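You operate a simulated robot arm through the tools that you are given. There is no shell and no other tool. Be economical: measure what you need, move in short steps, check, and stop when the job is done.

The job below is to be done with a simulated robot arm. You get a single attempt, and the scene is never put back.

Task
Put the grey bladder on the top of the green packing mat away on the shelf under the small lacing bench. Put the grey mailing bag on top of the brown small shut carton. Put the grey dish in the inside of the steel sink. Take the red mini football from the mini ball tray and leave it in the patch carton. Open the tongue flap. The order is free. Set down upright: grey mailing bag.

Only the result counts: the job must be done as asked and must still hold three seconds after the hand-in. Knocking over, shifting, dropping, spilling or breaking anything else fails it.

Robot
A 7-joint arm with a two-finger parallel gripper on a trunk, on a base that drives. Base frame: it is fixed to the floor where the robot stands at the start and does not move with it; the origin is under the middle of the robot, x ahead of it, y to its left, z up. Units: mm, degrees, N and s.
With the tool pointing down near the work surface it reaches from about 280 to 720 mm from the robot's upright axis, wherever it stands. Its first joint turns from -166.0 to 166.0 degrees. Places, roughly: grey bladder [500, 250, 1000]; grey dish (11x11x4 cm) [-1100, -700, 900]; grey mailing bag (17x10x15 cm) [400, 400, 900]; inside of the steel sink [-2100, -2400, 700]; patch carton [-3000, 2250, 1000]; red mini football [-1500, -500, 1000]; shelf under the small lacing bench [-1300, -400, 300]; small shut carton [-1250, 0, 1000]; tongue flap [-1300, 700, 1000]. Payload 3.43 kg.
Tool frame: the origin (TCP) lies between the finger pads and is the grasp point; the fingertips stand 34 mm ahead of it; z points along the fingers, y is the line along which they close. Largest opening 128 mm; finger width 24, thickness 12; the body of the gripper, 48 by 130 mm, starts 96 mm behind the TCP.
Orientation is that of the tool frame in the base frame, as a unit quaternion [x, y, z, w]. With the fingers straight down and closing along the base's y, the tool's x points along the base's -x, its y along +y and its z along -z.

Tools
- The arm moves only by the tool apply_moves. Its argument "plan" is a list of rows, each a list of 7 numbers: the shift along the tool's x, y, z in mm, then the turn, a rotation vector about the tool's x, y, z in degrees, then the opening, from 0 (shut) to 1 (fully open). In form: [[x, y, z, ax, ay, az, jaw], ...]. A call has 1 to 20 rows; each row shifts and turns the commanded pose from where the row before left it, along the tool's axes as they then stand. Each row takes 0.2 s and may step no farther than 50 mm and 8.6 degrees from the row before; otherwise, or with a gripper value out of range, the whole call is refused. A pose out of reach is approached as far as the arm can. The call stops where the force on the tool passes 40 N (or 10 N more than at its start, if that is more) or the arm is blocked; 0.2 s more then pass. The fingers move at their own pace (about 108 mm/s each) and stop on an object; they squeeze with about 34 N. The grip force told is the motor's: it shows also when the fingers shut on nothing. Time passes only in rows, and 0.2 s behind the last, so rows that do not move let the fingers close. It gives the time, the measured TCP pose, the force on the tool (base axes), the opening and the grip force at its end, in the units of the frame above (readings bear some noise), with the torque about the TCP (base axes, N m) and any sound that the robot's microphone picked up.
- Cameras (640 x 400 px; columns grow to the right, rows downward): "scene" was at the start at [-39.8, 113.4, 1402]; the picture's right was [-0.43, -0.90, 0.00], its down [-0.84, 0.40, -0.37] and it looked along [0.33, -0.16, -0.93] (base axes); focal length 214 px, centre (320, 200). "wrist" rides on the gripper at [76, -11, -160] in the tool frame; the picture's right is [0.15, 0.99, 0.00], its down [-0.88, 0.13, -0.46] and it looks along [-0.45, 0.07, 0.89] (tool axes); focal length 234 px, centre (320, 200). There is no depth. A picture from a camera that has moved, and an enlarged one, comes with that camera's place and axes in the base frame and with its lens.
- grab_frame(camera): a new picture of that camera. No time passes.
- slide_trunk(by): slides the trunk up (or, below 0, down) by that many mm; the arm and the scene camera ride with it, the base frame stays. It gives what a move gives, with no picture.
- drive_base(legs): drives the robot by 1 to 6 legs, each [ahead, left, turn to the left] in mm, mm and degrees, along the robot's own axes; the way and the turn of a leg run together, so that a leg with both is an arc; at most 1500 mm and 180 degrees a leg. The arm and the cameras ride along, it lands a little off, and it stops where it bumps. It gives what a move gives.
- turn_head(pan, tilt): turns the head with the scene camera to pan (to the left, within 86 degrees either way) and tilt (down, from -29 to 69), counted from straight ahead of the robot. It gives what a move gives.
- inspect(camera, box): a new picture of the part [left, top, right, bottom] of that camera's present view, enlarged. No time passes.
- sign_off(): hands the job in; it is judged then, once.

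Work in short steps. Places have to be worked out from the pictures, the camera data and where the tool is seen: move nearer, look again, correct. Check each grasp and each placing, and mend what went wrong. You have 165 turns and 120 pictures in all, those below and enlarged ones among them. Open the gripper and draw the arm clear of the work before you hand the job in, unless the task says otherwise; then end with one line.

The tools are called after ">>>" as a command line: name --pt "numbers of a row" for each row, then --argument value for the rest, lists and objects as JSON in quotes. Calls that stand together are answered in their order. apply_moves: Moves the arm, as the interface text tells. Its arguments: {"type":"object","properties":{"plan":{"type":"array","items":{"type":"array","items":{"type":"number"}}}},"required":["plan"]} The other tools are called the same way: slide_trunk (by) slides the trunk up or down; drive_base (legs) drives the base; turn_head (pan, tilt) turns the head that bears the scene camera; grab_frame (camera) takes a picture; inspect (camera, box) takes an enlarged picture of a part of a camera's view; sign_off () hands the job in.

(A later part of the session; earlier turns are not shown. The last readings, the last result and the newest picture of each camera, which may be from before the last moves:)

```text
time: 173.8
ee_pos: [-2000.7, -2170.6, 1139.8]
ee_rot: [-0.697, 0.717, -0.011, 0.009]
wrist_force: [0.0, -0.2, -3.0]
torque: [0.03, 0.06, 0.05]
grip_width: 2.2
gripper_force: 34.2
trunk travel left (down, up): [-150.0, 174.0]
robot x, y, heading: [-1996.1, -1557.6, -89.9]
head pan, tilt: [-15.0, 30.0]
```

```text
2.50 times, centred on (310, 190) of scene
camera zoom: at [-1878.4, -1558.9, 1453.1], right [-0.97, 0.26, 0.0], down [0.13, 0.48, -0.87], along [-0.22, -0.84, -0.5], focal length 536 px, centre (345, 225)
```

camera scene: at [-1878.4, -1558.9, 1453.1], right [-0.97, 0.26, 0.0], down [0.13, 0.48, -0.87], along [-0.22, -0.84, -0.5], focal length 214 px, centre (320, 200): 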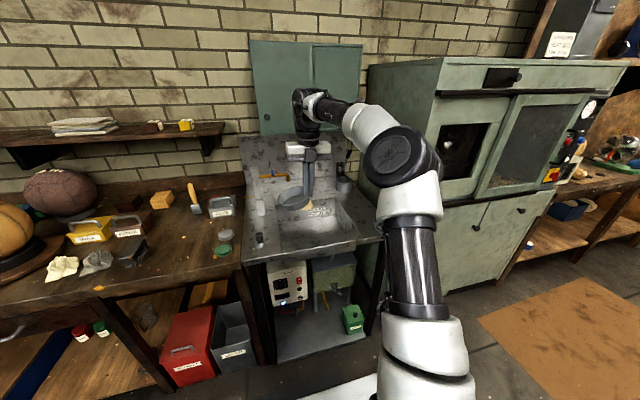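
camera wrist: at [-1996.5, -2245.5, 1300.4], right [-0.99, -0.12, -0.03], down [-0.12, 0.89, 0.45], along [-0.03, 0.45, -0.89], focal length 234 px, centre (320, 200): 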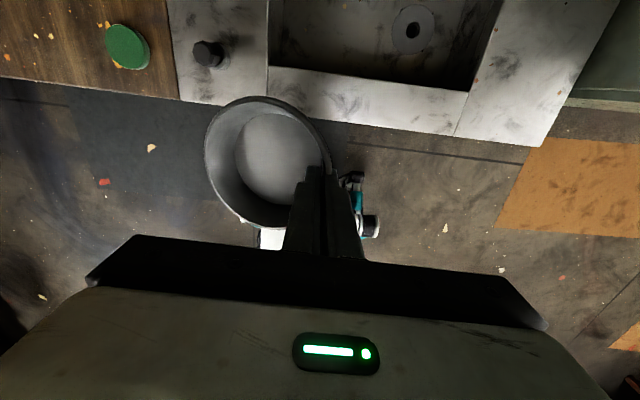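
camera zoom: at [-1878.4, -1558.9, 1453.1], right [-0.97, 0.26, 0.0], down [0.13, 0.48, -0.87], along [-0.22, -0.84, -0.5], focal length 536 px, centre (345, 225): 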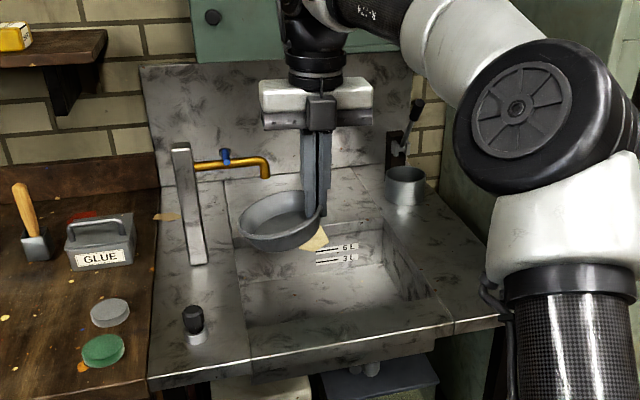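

The tap pipe is at about y≈-2510, x>-1965, behind and left of where I'll go. I move in so the dish hangs over the basin's middle.

>>> drive_base --legs '[[0, -135, 0], [215, 0, 0]]'

>>> grab_frame --camera "wrist"

>>> grab_frame --camera "scene"

```text
time: 177.0
ee_pos: [-2138.9, -2382.3, 1140.4]
ee_rot: [-0.697, 0.717, -0.011, 0.01]
wrist_force: [0.0, 0.2, -1.8]
torque: [-0.02, 0.08, 0.02]
grip_width: 2.3
gripper_force: 34.4
trunk travel left (down, up): [-150.0, 174.0]
robot x, y, heading: [-2129.4, -1772.8, -90.0]
head pan, tilt: [-15.0, 30.0]
```

```text
60 pictures are left
camera wrist: at [-2134.0, -2458.8, 1300.5], right [-0.99, -0.12, -0.03], down [-0.12, 0.89, 0.45], along [-0.03, 0.45, -0.89], focal length 234 px, centre (320, 200)
```

wrist: 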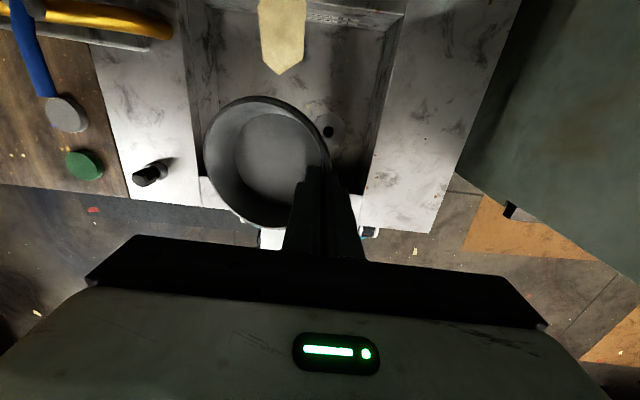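

```text
59 pictures are left
camera scene: at [-2014.3, -1772.5, 1453.1], right [-0.97, 0.26, 0.0], down [0.13, 0.48, -0.87], along [-0.22, -0.84, -0.5], focal length 214 px, centre (320, 200)
```

scene: 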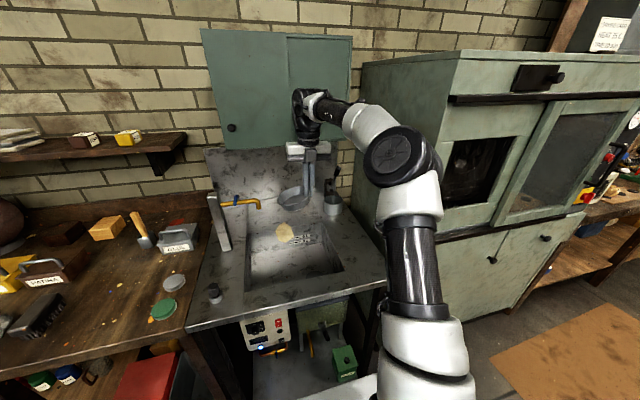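

The drain triangulates to (-2150, -2356, 740), so the basin floor is near z=740 and the dish hangs over its middle. I lower it in.

>>> apply_moves --pt "0 0 40 0 0 0 0" --pt "0 0 40 0 0 0 0" --pt "0 0 40 0 0 0 0" --pt "0 0 40 0 0 0 0" --pt "0 0 40 0 0 0 0" --pt "0 0 40 0 0 0 0" --pt "0 0 40 0 0 0 0" --pt "0 0 25 0 0 0 0"

>>> grab_frame --camera "wrist"

```text
time: 178.8
ee_pos: [-2128.3, -2382.8, 833.7]
ee_rot: [-0.697, 0.717, -0.012, 0.009]
wrist_force: [0.6, -1.5, -2.2]
torque: [-0.01, 0.08, 0.0]
grip_width: 2.2
gripper_force: 34.2
trunk travel left (down, up): [-150.0, 174.0]
robot x, y, heading: [-2128.5, -1772.5, -89.8]
head pan, tilt: [-15.0, 30.0]
```

```text
58 pictures are left
camera wrist: at [-2123.8, -2458.7, 994.3], right [-0.99, -0.12, -0.03], down [-0.12, 0.89, 0.45], along [-0.03, 0.45, -0.89], focal length 234 px, centre (320, 200)
```

wrist: 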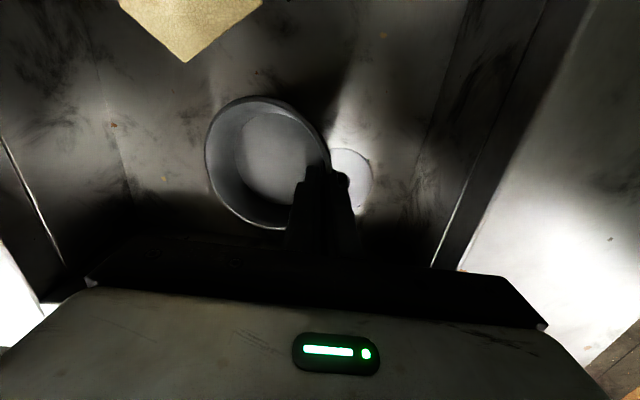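

Well inside the basin. I lower slowly to touch.

>>> apply_moves --pt "0 0 10 0 0 0 0" --pt "0 0 10 0 0 0 0" --pt "0 0 8 0 0 0 0" --pt "0 0 5 0 0 0 0" --pt "0 0 4 0 0 0 0" --pt "0 0 4 0 0 0 0"

```text
time: 180.2
ee_pos: [-2128.9, -2384.9, 795.6]
ee_rot: [-0.696, 0.718, -0.013, 0.009]
wrist_force: [-4.6, 0.7, 10.0]
torque: [-0.04, -0.67, 0.05]
grip_width: 3.3
gripper_force: 33.5
trunk travel left (down, up): [-150.0, 174.0]
robot x, y, heading: [-2133.6, -1771.2, -89.9]
head pan, tilt: [-15.0, 30.0]
```

Contact. I open and withdraw upward.

>>> apply_moves --pt "0 0 1 0 0 0 0.15" --pt "0 0 0 0 0 0 0.3" --pt "0 0 0 0 0 0 0.35" --pt "0 0 -20 0 0 0 0.35" --pt "0 0 -40 0 0 0 0.35" --pt "0 0 -45 0 0 0 0.35" --pt "0 0 -45 0 0 0 0.35" --pt "0 0 -45 0 0 0 0.35" --pt "0 0 -45 0 0 0 0.35" --pt "0 0 -45 0 0 0 0.35"

>>> grab_frame --camera "wrist"

```text
time: 182.4
ee_pos: [-2135.6, -2384.2, 1078.9]
ee_rot: [-0.697, 0.717, -0.012, 0.01]
wrist_force: [-0.9, -1.2, 1.1]
torque: [0.02, -0.01, 0.0]
grip_width: 44.7
gripper_force: 0.1
trunk travel left (down, up): [-150.0, 174.0]
robot x, y, heading: [-2132.5, -1775.9, -89.8]
head pan, tilt: [-15.0, 30.0]
```

```text
57 pictures are left
camera wrist: at [-2131.5, -2460.1, 1238.8], right [-0.99, -0.12, -0.03], down [-0.12, 0.89, 0.45], along [-0.03, 0.45, -0.89], focal length 234 px, centre (320, 200)
```

wrist: 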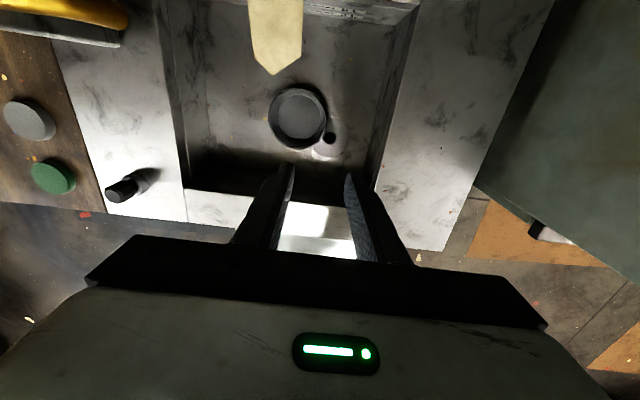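

The dish rests in the sink. Next is the red mini football. The aisle behind the bench is wide, so I raise the tool, reverse to beside the ball tray's back, turn to face it, and look.

>>> apply_moves --pt "0 0 -45 0 0 0 1" --pt "0 0 -45 0 0 0 1" --pt "0 0 -45 0 0 0 1"

>>> drive_base --legs '[[-1250, 0, 0], [0, 0, 90]]'

>>> turn_head --pan -15 --tilt 35

>>> grab_frame --camera "scene"

>>> grab_frame --camera "wrist"

```text
time: 183.2
ee_pos: [-2139.1, -2381.5, 1214.8]
ee_rot: [-0.697, 0.717, -0.011, 0.01]
wrist_force: [-0.8, -0.2, -0.3]
torque: [-0.01, -0.02, 0.02]
grip_width: 128.1
gripper_force: 0.0
trunk travel left (down, up): [-150.0, 174.0]
robot x, y, heading: [-2130.1, -1774.9, -90.1]
head pan, tilt: [-15.0, 30.0]
```

```text
time: 193.5
ee_pos: [-1510.1, -528.4, 1216.0]
ee_rot: [1.0, -0.01, 0.001, -0.015]
wrist_force: [-0.1, -0.4, -0.2]
torque: [-0.01, 0.01, 0.02]
grip_width: 128.1
gripper_force: 0.1
trunk travel left (down, up): [-150.0, 174.0]
robot x, y, heading: [-2121.4, -526.3, 0.6]
head pan, tilt: [-15.0, 30.0]
```

```text
time: 194.2
ee_pos: [-1512.0, -528.1, 1215.9]
ee_rot: [1.0, -0.009, 0.002, -0.014]
wrist_force: [-0.1, -0.5, 0.1]
torque: [0.01, -0.01, 0.03]
grip_width: 127.6
gripper_force: 0.0
trunk travel left (down, up): [-150.0, 174.0]
robot x, y, heading: [-2122.0, -525.1, 0.7]
head pan, tilt: [-15.0, 35.0]
```

```text
56 pictures are left
camera scene: at [-2126.6, -410.5, 1445.4], right [-0.25, -0.97, 0.0], down [-0.56, 0.14, -0.82], along [0.79, -0.2, -0.57], focal length 214 px, centre (320, 200)
```

scene: 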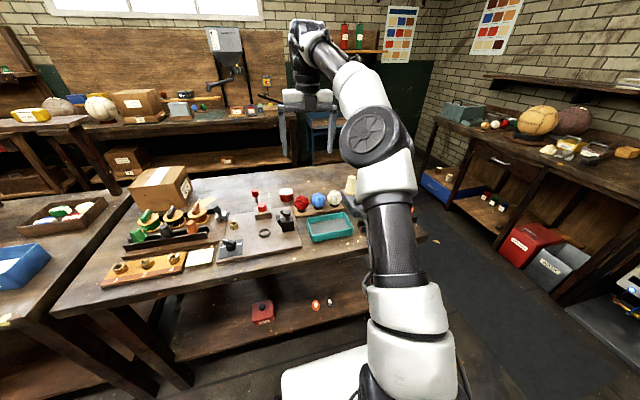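

```text
55 pictures are left
camera wrist: at [-1435.5, -523.7, 1375.3], right [0.13, -0.99, -0.03], down [-0.88, -0.13, 0.45], along [-0.45, -0.03, -0.89], focal length 234 px, centre (320, 200)
```

wrist: 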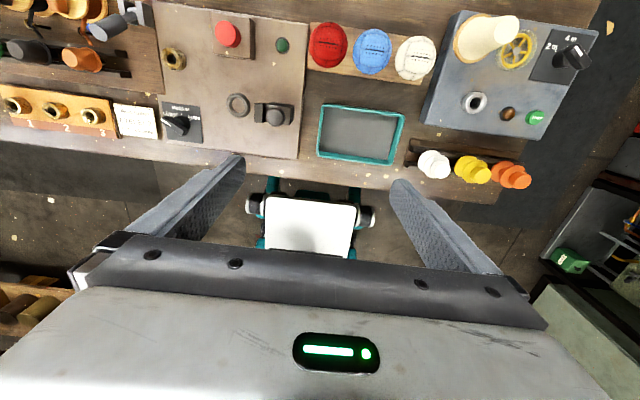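

The red ball is at about (-1380, -515), close beside the blue one, so I'll grip it across x. I advance 130 mm and turn the tool 90°.

>>> drive_base --legs '[[130, 0, 0]]'

>>> apply_moves --pt "0 0 0 0 0 8.2 0.75" --pt "0 0 0 0 0 8.2 0.75" --pt "0 0 0 0 0 8.2 0.75" --pt "0 0 0 0 0 8.2 0.75" --pt "0 0 0 0 0 8.2 0.75" --pt "0 0 0 0 0 8.2 0.75" --pt "0 0 0 0 0 8.2 0.75" --pt "0 0 0 0 0 8.2 0.75" --pt "0 0 0 0 0 8.2 0.75" --pt "0 0 0 0 0 8.2 0.75" --pt "0 0 0 0 0 8 0.75"

>>> grab_frame --camera "wrist"

```text
time: 195.5
ee_pos: [-1381.2, -527.5, 1216.2]
ee_rot: [1.0, -0.009, 0.0, -0.015]
wrist_force: [0.5, 0.4, 0.5]
torque: [0.0, -0.02, -0.02]
grip_width: 128.0
gripper_force: 0.1
trunk travel left (down, up): [-150.0, 174.0]
robot x, y, heading: [-1993.4, -524.7, 0.6]
head pan, tilt: [-15.0, 35.0]
```

```text
time: 197.9
ee_pos: [-1382.3, -526.0, 1215.8]
ee_rot: [-0.699, 0.715, 0.009, 0.012]
wrist_force: [-0.4, 0.3, 0.5]
torque: [0.02, 0.03, -0.01]
grip_width: 96.1
gripper_force: 0.1
trunk travel left (down, up): [-150.0, 174.0]
robot x, y, heading: [-1990.1, -521.9, 0.5]
head pan, tilt: [-15.0, 35.0]
```

```text
54 pictures are left
camera wrist: at [-1372.7, -607.9, 1372.9], right [-0.99, -0.13, -0.01], down [-0.11, 0.87, 0.48], along [-0.05, 0.48, -0.88], focal length 234 px, centre (320, 200)
```

wrist: 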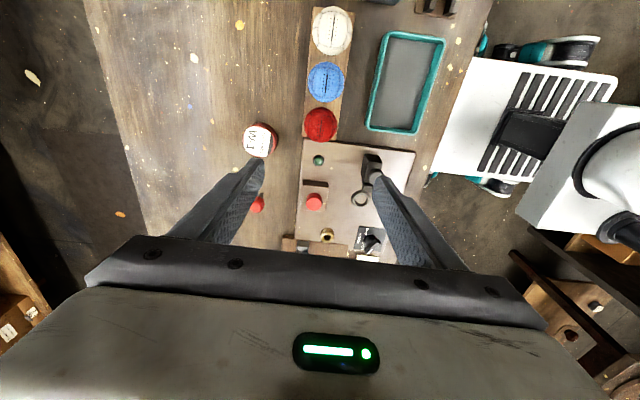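

The ball is confirmed at (-1380, -515). I descend partway and re-check.

>>> apply_moves --pt "-11 -2 40 0 0 0 0.75" --pt "0 0 45 0 0 0 0.75" --pt "0 0 45 0 0 0 0.75" --pt "0 0 45 0 0 0 0.75" --pt "0 0 45 0 0 0 0.75" --pt "0 0 30 0 0 0 0.75"

>>> grab_frame --camera "wrist"

```text
time: 199.3
ee_pos: [-1376.9, -508.4, 965.8]
ee_rot: [-0.7, 0.714, 0.009, 0.011]
wrist_force: [0.0, -0.2, -0.8]
torque: [-0.01, 0.01, -0.01]
grip_width: 95.8
gripper_force: 0.0
trunk travel left (down, up): [-150.0, 174.0]
robot x, y, heading: [-1989.1, -526.0, 0.5]
head pan, tilt: [-15.0, 35.0]
```

```text
53 pictures are left
camera wrist: at [-1367.3, -591.0, 1122.5], right [-0.99, -0.13, -0.01], down [-0.11, 0.87, 0.48], along [-0.06, 0.48, -0.88], focal length 234 px, centre (320, 200)
```

wrist: 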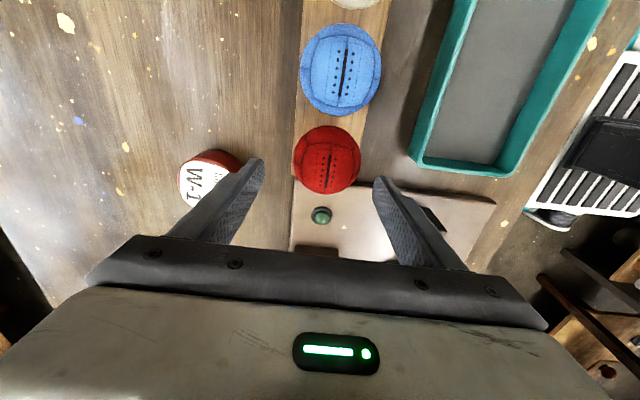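

The ball centre is at (-1384, -515.5) with a 33 mm radius, and the tin and teal tray clear the fingers. I centre, narrow the opening a little, and descend to grasp.

>>> apply_moves --pt "7 6 0 0 0 0 0.66" --pt "0 0 20 0 0 0 0.66" --pt "0 0 20 0 0 0 0.66" --pt "0 0 11 0 0 0 0.66"

>>> grab_frame --camera "wrist"

```text
time: 200.3
ee_pos: [-1384.4, -514.8, 915.1]
ee_rot: [-0.7, 0.714, 0.009, 0.012]
wrist_force: [0.4, -0.2, 0.1]
torque: [0.01, -0.02, 0.0]
grip_width: 84.5
gripper_force: 0.0
trunk travel left (down, up): [-150.0, 174.0]
robot x, y, heading: [-1989.6, -523.0, 0.6]
head pan, tilt: [-15.0, 35.0]
```

```text
52 pictures are left
camera wrist: at [-1374.8, -595.5, 1072.2], right [-0.99, -0.13, -0.01], down [-0.11, 0.87, 0.48], along [-0.06, 0.48, -0.88], focal length 234 px, centre (320, 200)
```

wrist: 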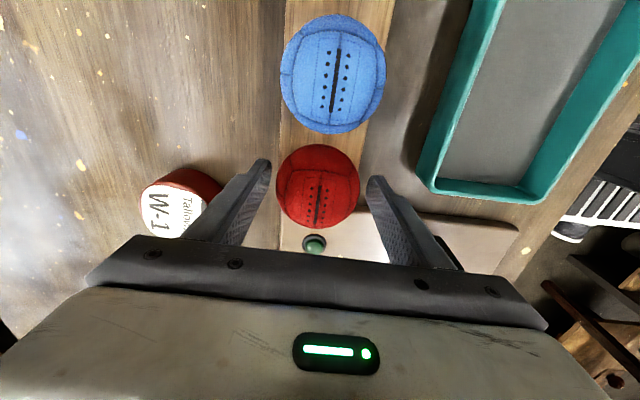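

Centred. I lower 5 mm, close, and lift.

>>> apply_moves --pt "0 0 5 0 0 0 0.66" --pt "0 0 0 0 0 0 0.3" --pt "0 0 0 0 0 0 0.3" --pt "0 0 0 0 0 0 0.3" --pt "0 0 -20 0 0 0 0.3" --pt "0 0 -40 0 0 0 0.3" --pt "0 0 -45 0 0 0 0.3" --pt "0 0 -45 0 0 0 0.3" --pt "0 0 -45 0 0 0 0.3" --pt "0 0 -45 0 0 0 0.3" --pt "0 0 -40 0 0 0 0.3"

>>> grab_frame --camera "wrist"

```text
time: 202.7
ee_pos: [-1382.8, -524.6, 1189.1]
ee_rot: [-0.701, 0.713, 0.01, 0.011]
wrist_force: [-0.3, 0.0, -1.9]
torque: [-0.01, -0.01, 0.02]
grip_width: 63.6
gripper_force: 33.9
trunk travel left (down, up): [-150.0, 174.0]
robot x, y, heading: [-1989.5, -527.0, 0.6]
head pan, tilt: [-15.0, 35.0]
```

```text
51 pictures are left
camera wrist: at [-1372.7, -604.5, 1347.1], right [-0.99, -0.13, -0.01], down [-0.12, 0.87, 0.48], along [-0.06, 0.48, -0.88], focal length 234 px, centre (320, 200)
```

wrist: 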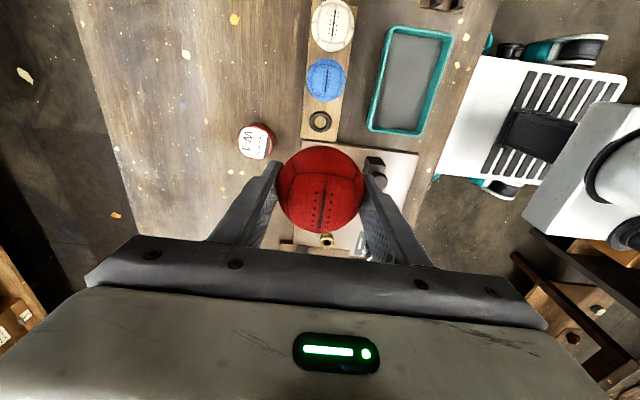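

The ball is held and the tray is undisturbed. I back off, turn toward the patch carton's corner, and look.

>>> drive_base --legs '[[-350, 0, 0], [0, 0, 100]]'

>>> turn_head --pan 5 --tilt 15

>>> grab_frame --camera "scene"

```text
time: 209.2
ee_pos: [-2441.4, 72.3, 1188.3]
ee_rot: [0.997, 0.074, -0.015, 0.001]
wrist_force: [0.2, 0.5, -1.5]
torque: [-0.03, 0.02, -0.05]
grip_width: 63.5
gripper_force: 33.6
trunk travel left (down, up): [-150.0, 174.0]
robot x, y, heading: [-2340.8, -528.0, 99.9]
head pan, tilt: [-15.0, 35.0]
```

```text
time: 210.1
ee_pos: [-2441.9, 70.5, 1189.4]
ee_rot: [0.997, 0.073, -0.015, 0.0]
wrist_force: [0.1, 0.0, -1.4]
torque: [0.0, 0.03, 0.0]
grip_width: 64.0
gripper_force: 34.1
trunk travel left (down, up): [-150.0, 174.0]
robot x, y, heading: [-2337.6, -524.8, 100.0]
head pan, tilt: [5.0, 15.0]
```

```text
50 pictures are left
camera scene: at [-2487.6, -553.2, 1477.3], right [0.97, 0.26, 0.0], down [0.07, -0.25, -0.97], along [-0.25, 0.93, -0.26], focal length 214 px, centre (320, 200)
```

scene: 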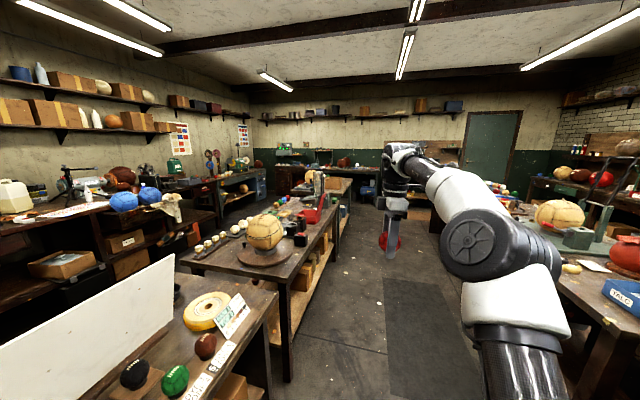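

The carton should appear near (337, 183), so I zoom there.

>>> inspect --camera "scene" --box '[260, 140, 420, 260]'

```text
3.33 times, centred on (340, 200) of scene
camera zoom: at [-2487.6, -553.2, 1477.3], right [0.97, 0.26, 0.0], down [0.07, -0.25, -0.97], along [-0.25, 0.93, -0.26], focal length 715 px, centre (253, 200)
```

zoom: 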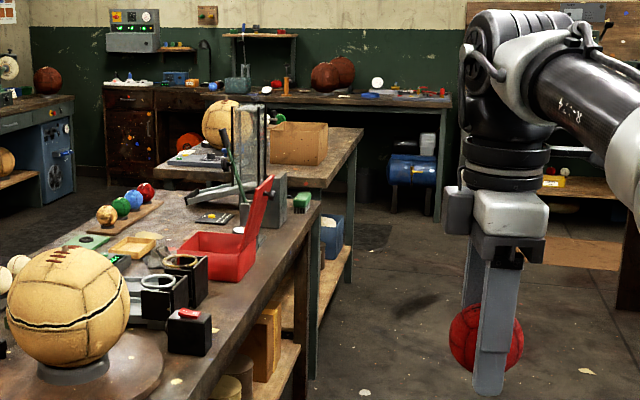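

The open brown carton on the far table is the patch carton, near (-3050, 2300). I drive down the aisle and turn to face it.

>>> drive_base --legs '[[0, 0, -10], [1400, 0, 0], [1350, 0, 0], [0, 0, 90]]'

>>> turn_head --pan -15 --tilt 35

>>> grab_frame --camera "scene"

>>> grab_frame --camera "wrist"

```text
time: 228.0
ee_pos: [-2916.7, 2258.6, 1189.0]
ee_rot: [0.734, 0.68, -0.012, 0.009]
wrist_force: [0.8, 0.5, -0.4]
torque: [0.0, -0.03, -0.01]
grip_width: 63.6
gripper_force: 34.3
trunk travel left (down, up): [-150.0, 174.0]
robot x, y, heading: [-2311.0, 2228.4, 177.3]
head pan, tilt: [5.0, 15.0]
```

```text
time: 228.9
ee_pos: [-2917.2, 2258.9, 1189.9]
ee_rot: [0.733, 0.68, -0.011, 0.009]
wrist_force: [-0.6, 0.8, -1.6]
torque: [0.04, 0.03, -0.03]
grip_width: 63.9
gripper_force: 34.0
trunk travel left (down, up): [-150.0, 174.0]
robot x, y, heading: [-2307.9, 2224.0, 177.6]
head pan, tilt: [-15.0, 35.0]
```

```text
48 pictures are left
camera scene: at [-2310.7, 2106.2, 1445.4], right [0.3, 0.95, 0.0], down [0.55, -0.17, -0.82], along [-0.78, 0.25, -0.57], focal length 214 px, centre (320, 200)
```

scene: 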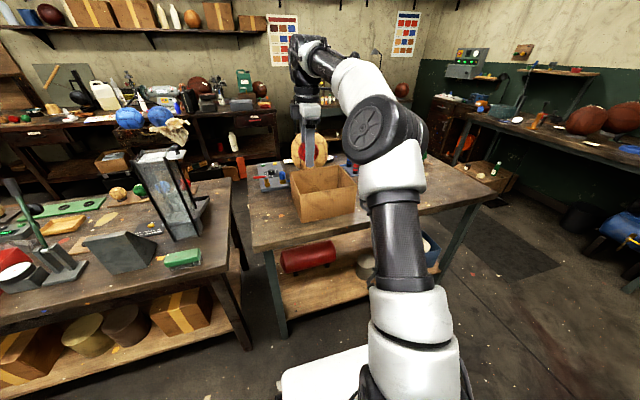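

```text
47 pictures are left
camera wrist: at [-2922.4, 2340.1, 1346.8], right [1.0, 0.07, -0.01], down [0.07, -0.87, 0.48], along [0.03, -0.48, -0.88], focal length 234 px, centre (320, 200)
```

wrist: 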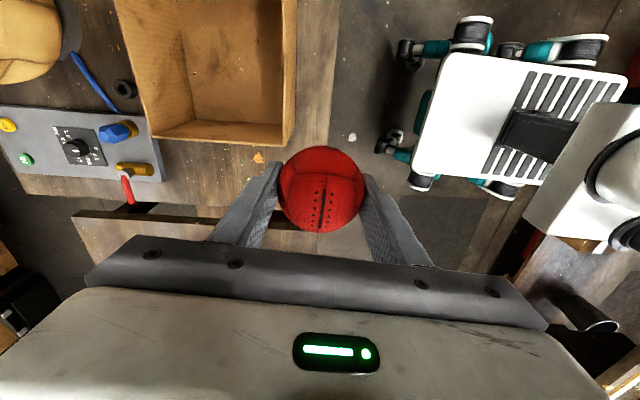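

The carton interior centre is at about (-3066, 2345). I shift the base so the ball hangs over it.

>>> drive_base --legs '[[150, -86, 0]]'

>>> grab_frame --camera "wrist"

```text
time: 230.4
ee_pos: [-3060.4, 2349.7, 1189.5]
ee_rot: [0.732, 0.681, -0.011, 0.01]
wrist_force: [0.0, 0.2, -1.4]
torque: [-0.02, 0.01, 0.0]
grip_width: 63.4
gripper_force: 33.7
trunk travel left (down, up): [-150.0, 174.0]
robot x, y, heading: [-2456.8, 2316.7, 177.8]
head pan, tilt: [-15.0, 35.0]
```

```text
46 pictures are left
camera wrist: at [-3066.0, 2430.9, 1346.9], right [1.0, 0.07, -0.01], down [0.07, -0.87, 0.48], along [0.03, -0.48, -0.88], focal length 234 px, centre (320, 200)
```

wrist: 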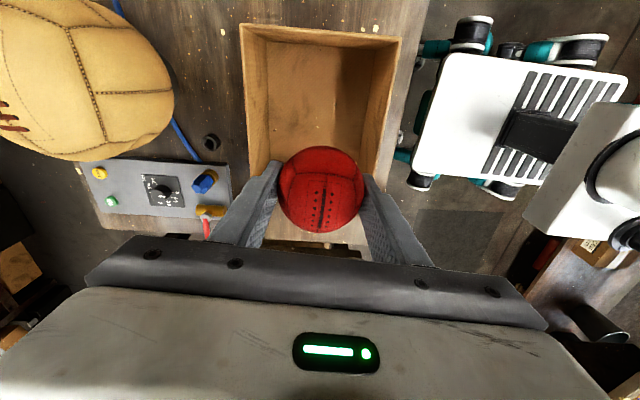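

The ball is centred over the carton. I lower it to near the carton floor.

>>> apply_moves --pt "0 -5 45 0 0 0 0.3" --pt "0 0 45 0 0 0 0.3" --pt "0 0 45 0 0 0 0.3" --pt "0 0 45 0 0 0 0.3" --pt "0 0 45 0 0 0 0.3" --pt "0 0 20 0 0 0 0.3"

>>> apply_moves --pt "0 0 10 0 0 0 0.3" --pt "0 0 6 0 0 0 0.3" --pt "0 0 5 0 0 0 0.3" --pt "0 0 4 0 0 0 0.3"

>>> grab_frame --camera "wrist"

```text
time: 231.8
ee_pos: [-3067.3, 2343.6, 944.2]
ee_rot: [0.732, 0.681, -0.012, 0.009]
wrist_force: [-0.4, -0.1, -1.7]
torque: [0.01, 0.02, 0.01]
grip_width: 63.6
gripper_force: 33.5
trunk travel left (down, up): [-150.0, 174.0]
robot x, y, heading: [-2458.0, 2316.6, 178.0]
head pan, tilt: [-15.0, 35.0]
```

```text
time: 232.8
ee_pos: [-3066.3, 2341.7, 919.1]
ee_rot: [0.732, 0.681, -0.012, 0.009]
wrist_force: [0.1, 0.3, -1.9]
torque: [-0.02, 0.01, 0.01]
grip_width: 63.7
gripper_force: 34.1
trunk travel left (down, up): [-150.0, 174.0]
robot x, y, heading: [-2451.8, 2316.1, 177.6]
head pan, tilt: [-15.0, 35.0]
```

```text
45 pictures are left
camera wrist: at [-3071.6, 2423.5, 1077.0], right [1.0, 0.08, -0.01], down [0.07, -0.87, 0.48], along [0.03, -0.48, -0.88], focal length 234 px, centre (320, 200)
```

wrist: 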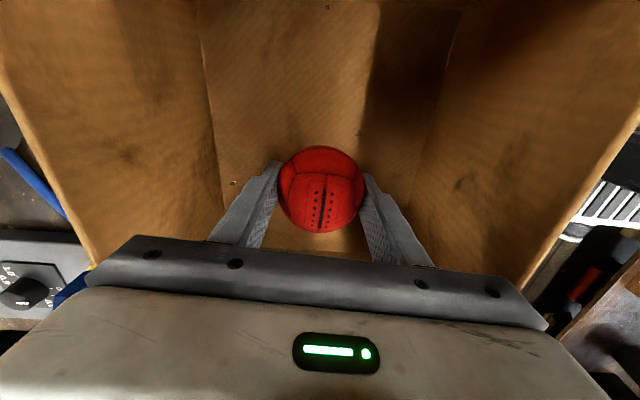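

Inside, with no contact yet. I keep creeping down.

>>> apply_moves --pt "0 0 4 0 0 0 0.3" --pt "0 0 4 0 0 0 0.3" --pt "0 0 3 0 0 0 0.3" --pt "0 0 3 0 0 0 0.3"

```text
time: 233.8
ee_pos: [-3065.9, 2343.0, 905.0]
ee_rot: [0.732, 0.681, -0.012, 0.009]
wrist_force: [0.0, -0.3, -1.1]
torque: [0.01, 0.04, -0.01]
grip_width: 63.8
gripper_force: 33.3
trunk travel left (down, up): [-150.0, 174.0]
robot x, y, heading: [-2452.7, 2316.5, 177.9]
head pan, tilt: [-15.0, 35.0]
```

>>> apply_moves --pt "0 0 4 0 0 0 0.3" --pt "0 0 4 0 0 0 0.3" --pt "0 0 3 0 0 0 0.3" --pt "0 0 3 0 0 0 0.3"

```text
time: 234.7
ee_pos: [-3067.8, 2341.2, 900.4]
ee_rot: [0.732, 0.681, -0.014, 0.006]
wrist_force: [6.7, 0.3, 19.2]
torque: [0.18, -0.96, -0.05]
grip_width: 63.6
gripper_force: 33.5
trunk travel left (down, up): [-150.0, 174.0]
robot x, y, heading: [-2451.0, 2316.7, 177.8]
head pan, tilt: [-15.0, 35.0]
stopped in row 4: the force on the tool passed its limit at 44 N (the readings are from after the stop); the commanded pose is now the measured one
```

Touched down. I release gently and rise.

>>> apply_moves --pt "0 0 -3 0 0 0 0.45" --pt "0 0 0 0 0 0 0.6" --pt "0 0 0 0 0 0 0.75" --pt "0 0 -15 0 0 0 0.75" --pt "0 0 -40 0 0 0 0.75" --pt "0 0 -45 0 0 0 0.75" --pt "0 0 -45 0 0 0 0.75" --pt "0 0 -45 0 0 0 0.75" --pt "0 0 -45 0 0 0 0.75" --pt "0 0 -45 0 0 0 0.75" --pt "0 0 -40 0 0 0 0.75"

>>> grab_frame --camera "wrist"

```text
time: 237.1
ee_pos: [-3065.8, 2351.9, 1219.7]
ee_rot: [0.732, 0.681, -0.013, 0.007]
wrist_force: [0.2, -0.2, 0.6]
torque: [-0.04, 0.04, -0.01]
grip_width: 96.0
gripper_force: 0.0
trunk travel left (down, up): [-150.0, 174.0]
robot x, y, heading: [-2451.5, 2316.4, 177.4]
head pan, tilt: [-15.0, 35.0]
```

```text
44 pictures are left
camera wrist: at [-3070.1, 2433.4, 1378.4], right [1.0, 0.08, -0.01], down [0.07, -0.87, 0.48], along [0.03, -0.48, -0.88], focal length 234 px, centre (320, 200)
```

wrist: 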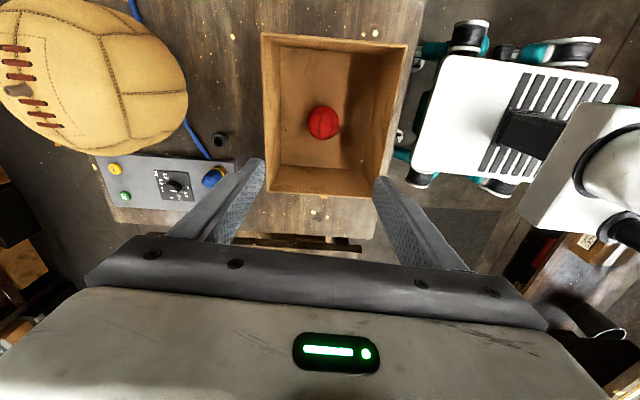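

The ball lies in the patch carton. Now for the tongue flap near (-1300, 700): I drive back down the aisle and face that bench from behind.

>>> drive_base --legs '[[-150, 0, 0], [0, 0, 92], [1450, 0, 0], [0, 0, 90]]'

>>> turn_head --pan -5 --tilt 25

>>> grab_frame --camera "scene"

```text
time: 253.2
ee_pos: [-1659.0, 846.0, 1221.3]
ee_rot: [-0.694, 0.72, 0.008, 0.013]
wrist_force: [0.5, 0.7, 0.1]
torque: [0.04, 0.0, 0.0]
grip_width: 96.2
gripper_force: 0.1
trunk travel left (down, up): [-150.0, 174.0]
robot x, y, heading: [-2270.0, 856.4, -0.4]
head pan, tilt: [-15.0, 35.0]
```

```text
time: 253.9
ee_pos: [-1658.7, 845.2, 1221.1]
ee_rot: [-0.694, 0.72, 0.008, 0.014]
wrist_force: [0.0, -0.4, 0.1]
torque: [0.0, 0.03, 0.02]
grip_width: 96.0
gripper_force: 0.1
trunk travel left (down, up): [-150.0, 174.0]
robot x, y, heading: [-2270.8, 858.8, -0.5]
head pan, tilt: [-5.0, 25.0]
```

```text
43 pictures are left
camera scene: at [-2269.7, 988.2, 1461.1], right [-0.09, -1.0, 0.0], down [-0.42, 0.04, -0.91], along [0.9, -0.09, -0.42], focal length 214 px, centre (320, 200)
```

scene: 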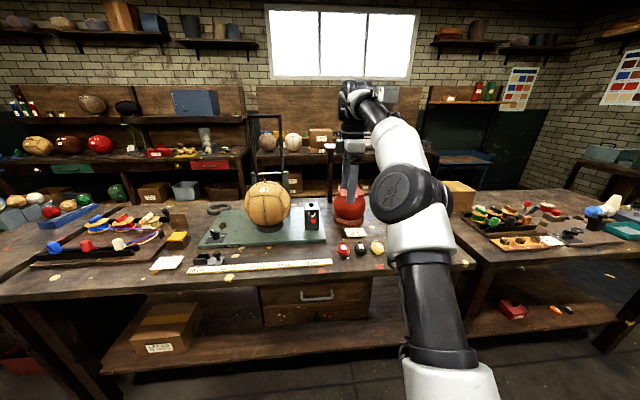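

The target point projects onto the red object at about (352, 205). I zoom in.

>>> inspect --camera "scene" --box '[230, 150, 430, 275]'

>>> grab_frame --camera "wrist"

```text
3.20 times, centred on (330, 212) of scene
camera zoom: at [-2269.7, 988.2, 1461.1], right [-0.09, -1.0, 0.0], down [-0.42, 0.04, -0.91], along [0.9, -0.09, -0.42], focal length 686 px, centre (288, 160)
```

zoom: 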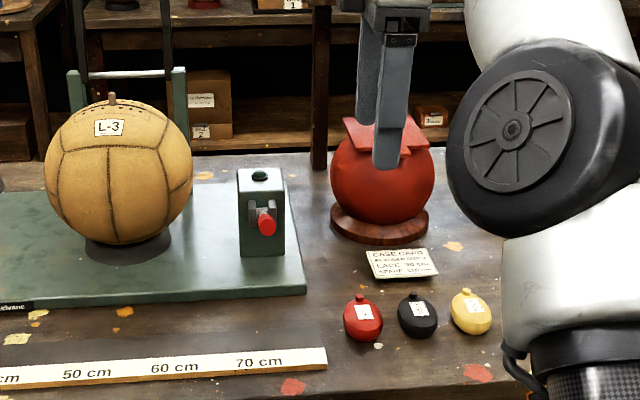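

```text
41 pictures are left
camera wrist: at [-1651.5, 764.4, 1378.4], right [-0.99, -0.11, -0.01], down [-0.1, 0.87, 0.48], along [-0.04, 0.48, -0.88], focal length 234 px, centre (320, 200)
```

wrist: 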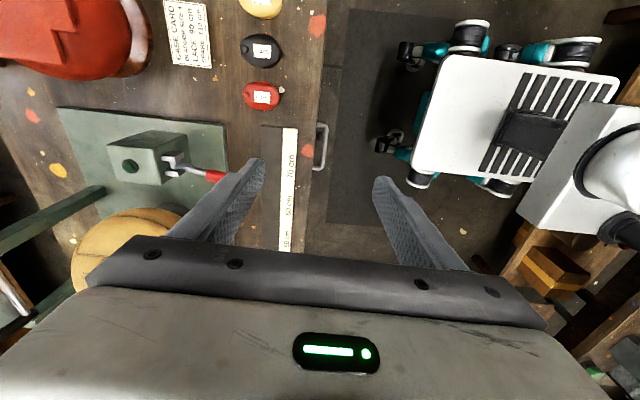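

It's a red case on a wooden stand with a flat flap on top. I turn the tool back to face outward and move nearer for a view from above.

>>> apply_moves --pt "0 0 0 0 0 -8.2 0.75" --pt "0 0 0 0 0 -8.2 0.75" --pt "0 0 0 0 0 -8.2 0.75" --pt "0 0 0 0 0 -8.2 0.75" --pt "0 0 0 0 0 -8.2 0.75" --pt "0 0 0 0 0 -8.2 0.75" --pt "0 0 0 0 0 -8.2 0.75" --pt "0 0 0 0 0 -8.2 0.75" --pt "0 0 0 0 0 -8.2 0.75" --pt "0 0 0 0 0 -8.2 0.75" --pt "0 0 0 0 0 -8 0.75"

>>> drive_base --legs '[[290, -125, 0]]'

>>> grab_frame --camera "wrist"

```text
time: 256.3
ee_pos: [-1657.8, 845.5, 1221.4]
ee_rot: [1.0, -0.016, 0.004, -0.015]
wrist_force: [-0.9, 0.6, 0.0]
torque: [0.05, -0.01, 0.03]
grip_width: 96.1
gripper_force: 0.0
trunk travel left (down, up): [-150.0, 174.0]
robot x, y, heading: [-2270.9, 858.5, -0.5]
head pan, tilt: [-5.0, 25.0]
```

```text
time: 258.4
ee_pos: [-1369.9, 720.9, 1223.1]
ee_rot: [1.0, -0.018, 0.004, -0.014]
wrist_force: [0.1, -0.3, -0.5]
torque: [-0.01, 0.02, -0.01]
grip_width: 96.0
gripper_force: 0.1
trunk travel left (down, up): [-150.0, 174.0]
robot x, y, heading: [-1983.5, 731.9, -0.3]
head pan, tilt: [-5.0, 25.0]
```

```text
40 pictures are left
camera wrist: at [-1295.3, 723.8, 1382.0], right [0.11, -0.99, -0.03], down [-0.89, -0.11, 0.44], along [-0.45, -0.02, -0.9], focal length 234 px, centre (320, 200)
```

wrist: 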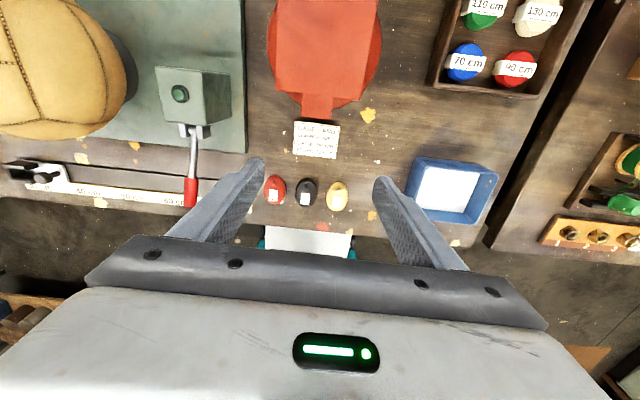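

The flap has a tab pointing toward the robot (-x side). I take a side look with the head camera.

>>> turn_head --pan -10 --tilt 30

>>> inspect --camera "scene" --box '[220, 130, 420, 255]'

```text
time: 259.1
ee_pos: [-1370.5, 721.1, 1220.9]
ee_rot: [1.0, -0.019, 0.003, -0.016]
wrist_force: [0.3, 0.7, -0.2]
torque: [-0.02, 0.04, -0.02]
grip_width: 96.2
gripper_force: 0.1
trunk travel left (down, up): [-150.0, 174.0]
robot x, y, heading: [-1985.3, 732.3, -0.7]
head pan, tilt: [-10.0, 30.0]
```

```text
3.20 times, centred on (320, 192) of scene
camera zoom: at [-1984.2, 855.4, 1453.2], right [-0.18, -0.98, 0.0], down [-0.49, 0.09, -0.87], along [0.85, -0.16, -0.5], focal length 686 px, centre (320, 224)
```

zoom: 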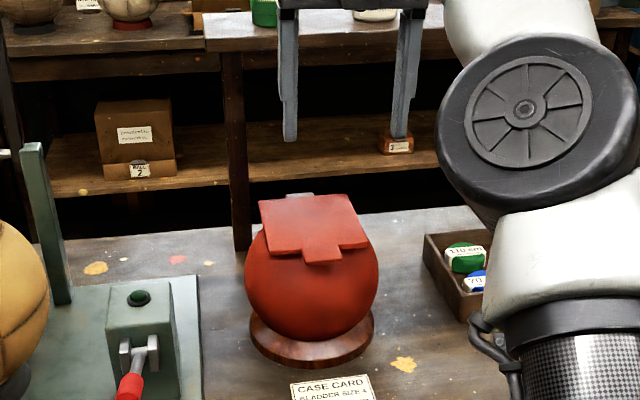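

The geometry is clear: the plate is hinged at the far side (x≈-1189), and the tab (about 44 mm wide) ends at (-1346, 731, 1030). I'll pinch the tab by its sides with the tool vertical and lift it along an arc, so I come down over it first.

>>> apply_moves --pt "13 -4 40 0 0 0 0.6" --pt "13 -3 40 0 0 0 0.6" --pt "13 -3 38 0 0 0 0.6"

>>> grab_frame --camera "wrist"

```text
time: 259.9
ee_pos: [-1329.9, 732.7, 1102.2]
ee_rot: [1.0, -0.019, 0.004, -0.015]
wrist_force: [-0.1, 0.0, -0.1]
torque: [-0.01, -0.03, 0.01]
grip_width: 76.9
gripper_force: 0.1
trunk travel left (down, up): [-150.0, 174.0]
robot x, y, heading: [-1984.7, 731.9, -0.4]
head pan, tilt: [-10.0, 30.0]
```

```text
38 pictures are left
camera wrist: at [-1255.4, 736.0, 1263.0], right [0.11, -0.99, -0.03], down [-0.89, -0.11, 0.44], along [-0.44, -0.02, -0.9], focal length 234 px, centre (320, 200)
```

wrist: 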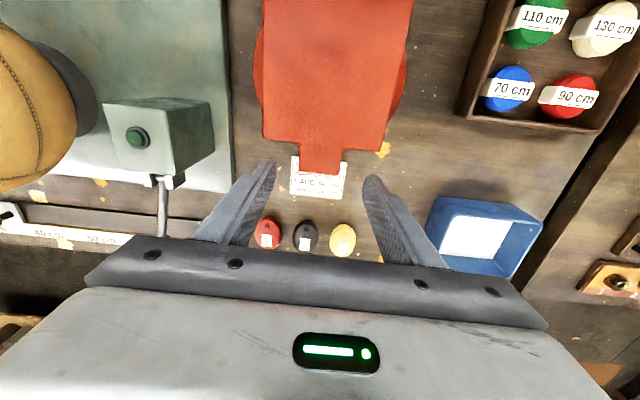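

The tab is at x -1341..-1312, y≈733, z≈1027. I descend with a finger on each side and close on it.

>>> apply_moves --pt "0 0 26 0 0 0 0.6" --pt "0 0 22 0 0 0 0.6"

>>> grab_frame --camera "wrist"

>>> inspect --camera "scene" --box '[220, 130, 420, 255]'

```text
time: 260.5
ee_pos: [-1329.9, 733.9, 1054.3]
ee_rot: [1.0, -0.018, 0.004, -0.014]
wrist_force: [0.3, 0.6, -0.3]
torque: [0.02, -0.04, -0.02]
grip_width: 76.7
gripper_force: 0.0
trunk travel left (down, up): [-150.0, 174.0]
robot x, y, heading: [-1985.0, 733.2, -0.1]
head pan, tilt: [-10.0, 30.0]
```

```text
37 pictures are left
camera wrist: at [-1254.8, 737.3, 1216.2], right [0.11, -0.99, -0.03], down [-0.89, -0.11, 0.44], along [-0.45, -0.02, -0.9], focal length 234 px, centre (320, 200)
```

wrist: 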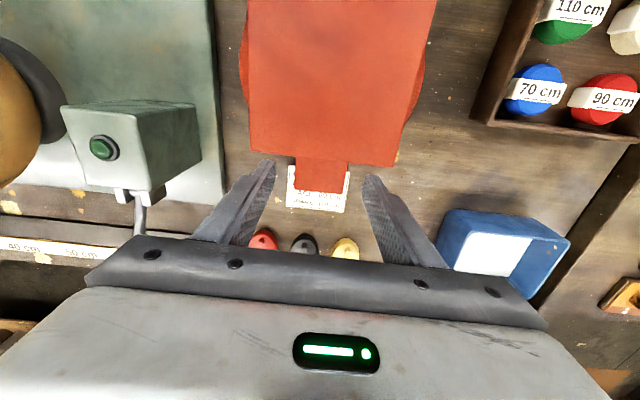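

```text
3.20 times, centred on (320, 192) of scene
camera zoom: at [-1984.2, 855.3, 1453.2], right [-0.18, -0.98, 0.0], down [-0.49, 0.09, -0.87], along [0.85, -0.16, -0.5], focal length 686 px, centre (320, 224)
```

zoom: 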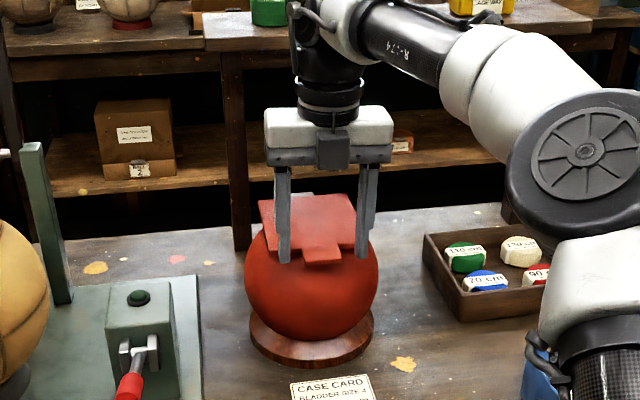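

The fingers straddle the tab. I lower 6 mm and close.

>>> apply_moves --pt "0 0 7 0 0 0 0.6" --pt "0 0 0 0 0 0 0.25" --pt "0 0 0 0 0 0 0.25" --pt "0 0 0 0 0 0 0.25"

```text
time: 261.5
ee_pos: [-1328.6, 734.7, 1048.3]
ee_rot: [1.0, -0.017, 0.003, -0.016]
wrist_force: [-0.7, 1.3, -0.5]
torque: [-0.06, 0.04, 1.1]
grip_width: 43.9
gripper_force: 44.9
trunk travel left (down, up): [-150.0, 174.0]
robot x, y, heading: [-1981.5, 735.6, -0.8]
head pan, tilt: [-10.0, 30.0]
```

The tab is gripped at 44 mm. I start the lifting arc and check.

>>> apply_moves --pt "1.4 0 -19.3 0 0 0 0.25" --pt "4 0 -19 0 0 0 0.25" --pt "6.6 0 -18.2 0 0 0 0.25" --pt "9.1 0 -17.2 0 0 0 0.25"

>>> inspect --camera "scene" --box '[220, 130, 420, 255]'

```text
time: 262.5
ee_pos: [-1308.1, 734.7, 1120.7]
ee_rot: [1.0, -0.014, 0.003, -0.015]
wrist_force: [-6.0, 13.5, -7.0]
torque: [0.1, 1.49, 1.04]
grip_width: 43.5
gripper_force: 45.0
trunk travel left (down, up): [-150.0, 174.0]
robot x, y, heading: [-1983.1, 730.9, -0.3]
head pan, tilt: [-10.0, 30.0]
```

```text
3.20 times, centred on (320, 192) of scene
camera zoom: at [-1984.1, 856.5, 1453.0], right [-0.18, -0.98, 0.0], down [-0.49, 0.09, -0.87], along [0.85, -0.16, -0.5], focal length 686 px, centre (320, 224)
```

zoom: 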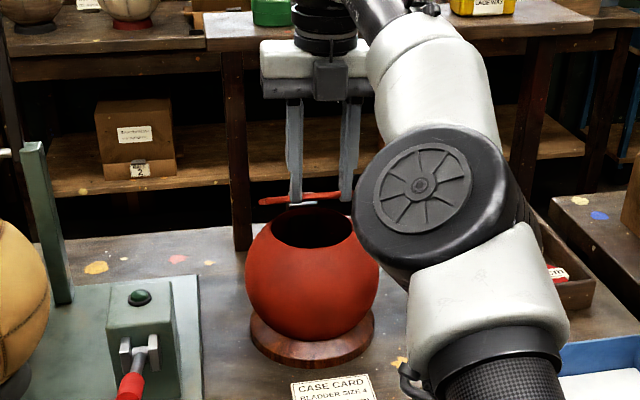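

The flap opens and the case's hole shows beneath. I continue the arc.

>>> apply_moves --pt "11.4 0 -15.6 0 0 0 0.25" --pt "13.5 0 -14 0 0 0 0.25" --pt "15.3 0 -11.9 0 0 0 0.25" --pt "16.7 0 -9.8 0 0 0 0.25"

>>> inspect --camera "scene" --box '[220, 130, 420, 255]'

```text
time: 263.0
ee_pos: [-1307.7, 733.6, 1128.3]
ee_rot: [1.0, -0.013, 0.007, -0.016]
wrist_force: [18.0, 3.7, -15.6]
torque: [0.6, 0.04, 0.62]
grip_width: 43.8
gripper_force: 45.0
out of reach, approached as far as the arm can: row 1, 2
trunk travel left (down, up): [-150.0, 174.0]
robot x, y, heading: [-1979.9, 734.6, -0.2]
head pan, tilt: [-10.0, 30.0]
stopped in row 2: the force on the tool passed its limit at 46 N (the readings are from after the stop); the commanded pose is now the measured one
```

```text
3.20 times, centred on (320, 192) of scene
camera zoom: at [-1979.7, 856.1, 1453.0], right [-0.18, -0.98, 0.0], down [-0.49, 0.09, -0.86], along [0.85, -0.15, -0.5], focal length 686 px, centre (320, 224)
```

zoom: 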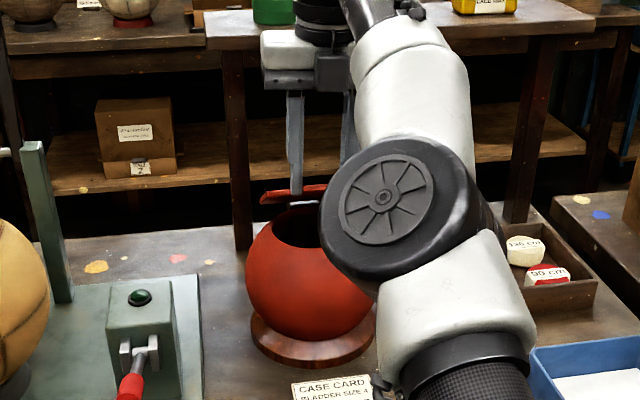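

Reach ran out with the tool vertical at this stretch. I pitch the tool toward the hinge as I go, which keeps the wrist nearer, and continue the arc.

>>> apply_moves --pt "-3 0 0 0 7.5 0 0.25" --pt "-3 0 -0.4 0 7.5 0 0.25" --pt "10.8 0 -10.9 0 7.5 0 0.25" --pt "13 0 -7.5 0 7.5 0 0.25" --pt "14.3 0 -3.6 0 7.5 0 0.25" --pt "14.5 0 0.3 0 0 0 0.25"

>>> inspect --camera "scene" --box '[220, 110, 420, 235]'

```text
time: 264.4
ee_pos: [-1180.0, 729.2, 1224.0]
ee_rot: [0.944, -0.02, 0.329, -0.011]
wrist_force: [-0.1, 0.6, -0.5]
torque: [-0.01, -0.03, 0.03]
grip_width: 32.2
gripper_force: 0.0
out of reach, approached as far as the arm can: row 1, 2, 3, 4, 5, 6
trunk travel left (down, up): [-150.0, 174.0]
robot x, y, heading: [-1980.3, 734.0, -0.5]
head pan, tilt: [-10.0, 30.0]
```

```text
3.20 times, centred on (320, 172) of scene
camera zoom: at [-1983.6, 855.6, 1453.2], right [-0.18, -0.98, 0.0], down [-0.49, 0.09, -0.87], along [0.85, -0.15, -0.5], focal length 686 px, centre (320, 288)
```

zoom: 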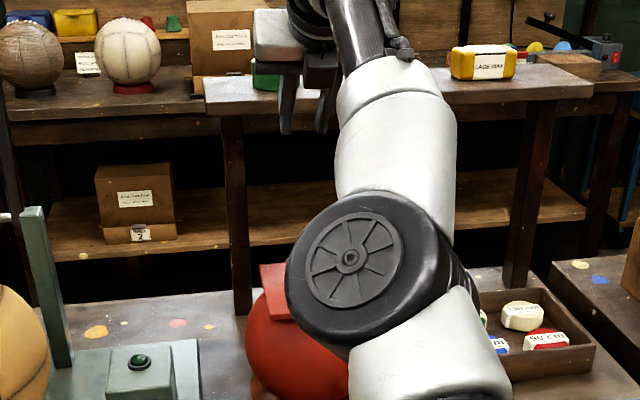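

The tool slipped off and the flap fell shut, since the arm was overstretched. I back off, straighten up, and bring the base closer for another try.

>>> apply_moves --pt "-35 0 -28 0 0 0 0.4" --pt "-35 0 -28 0 0 0 0.5" --pt "-35 0 -28 0 -7.7 0 0.6" --pt "-20 0 -10 0 -7.7 0 0.6" --pt "-20 0 -10 0 -7.7 0 0.6" --pt "-20 0 0 0 -7.7 0 0.6" --pt "-20 0 0 0 -7.7 0 0.6" --pt "-20 0 0 0 0 0 0.6"

>>> grab_frame --camera "wrist"

```text
time: 266.2
ee_pos: [-1337.8, 745.6, 1258.1]
ee_rot: [0.995, -0.017, 0.099, -0.015]
wrist_force: [-0.4, -0.2, -0.5]
torque: [0.0, 0.03, 0.03]
grip_width: 76.8
gripper_force: 0.1
out of reach, approached as far as the arm can: row 1, 2, 4, 5, 6, 7, 8
trunk travel left (down, up): [-150.0, 174.0]
robot x, y, heading: [-1984.3, 732.8, -0.2]
head pan, tilt: [-10.0, 30.0]
```

```text
32 pictures are left
camera wrist: at [-1294.7, 749.8, 1429.6], right [0.11, -0.99, 0.0], down [-0.96, -0.11, 0.27], along [-0.27, -0.03, -0.96], focal length 234 px, centre (320, 200)
```

wrist: 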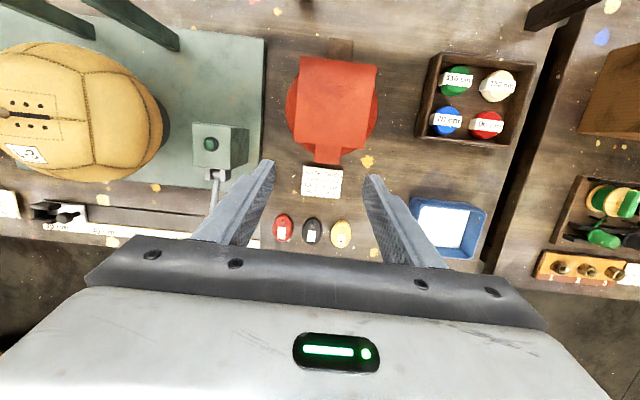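

The flap is shut and everything else is in place. I bring the tool back within comfortable reach, then drive 110 mm closer.

>>> apply_moves --pt "-25 0 35 0 0 0 0.6" --pt "-25 0 35 0 0 0 0.6" --pt "-25 0 35 0 0 0 0.6" --pt "0 0 0 0 0 0 0.6"

>>> drive_base --legs '[[110, 0, 0]]'

```text
time: 267.2
ee_pos: [-1301.3, 753.5, 1201.8]
ee_rot: [0.995, -0.016, 0.098, -0.015]
wrist_force: [-0.2, 0.0, 0.8]
torque: [0.02, 0.0, -0.02]
grip_width: 76.9
gripper_force: 0.1
out of reach, approached as far as the arm can: row 1, 2, 3
trunk travel left (down, up): [-150.0, 174.0]
robot x, y, heading: [-1983.3, 738.8, -0.2]
head pan, tilt: [-10.0, 30.0]
```

```text
time: 268.4
ee_pos: [-1231.9, 753.9, 1202.9]
ee_rot: [0.995, -0.013, 0.097, -0.014]
wrist_force: [-0.2, 0.5, -0.6]
torque: [-0.01, 0.03, -0.01]
grip_width: 76.5
gripper_force: 0.1
trunk travel left (down, up): [-150.0, 174.0]
robot x, y, heading: [-1916.8, 732.6, -0.2]
head pan, tilt: [-10.0, 30.0]
stopped in leg 1: the robot was blocked; the commanded pose is now the measured one
```

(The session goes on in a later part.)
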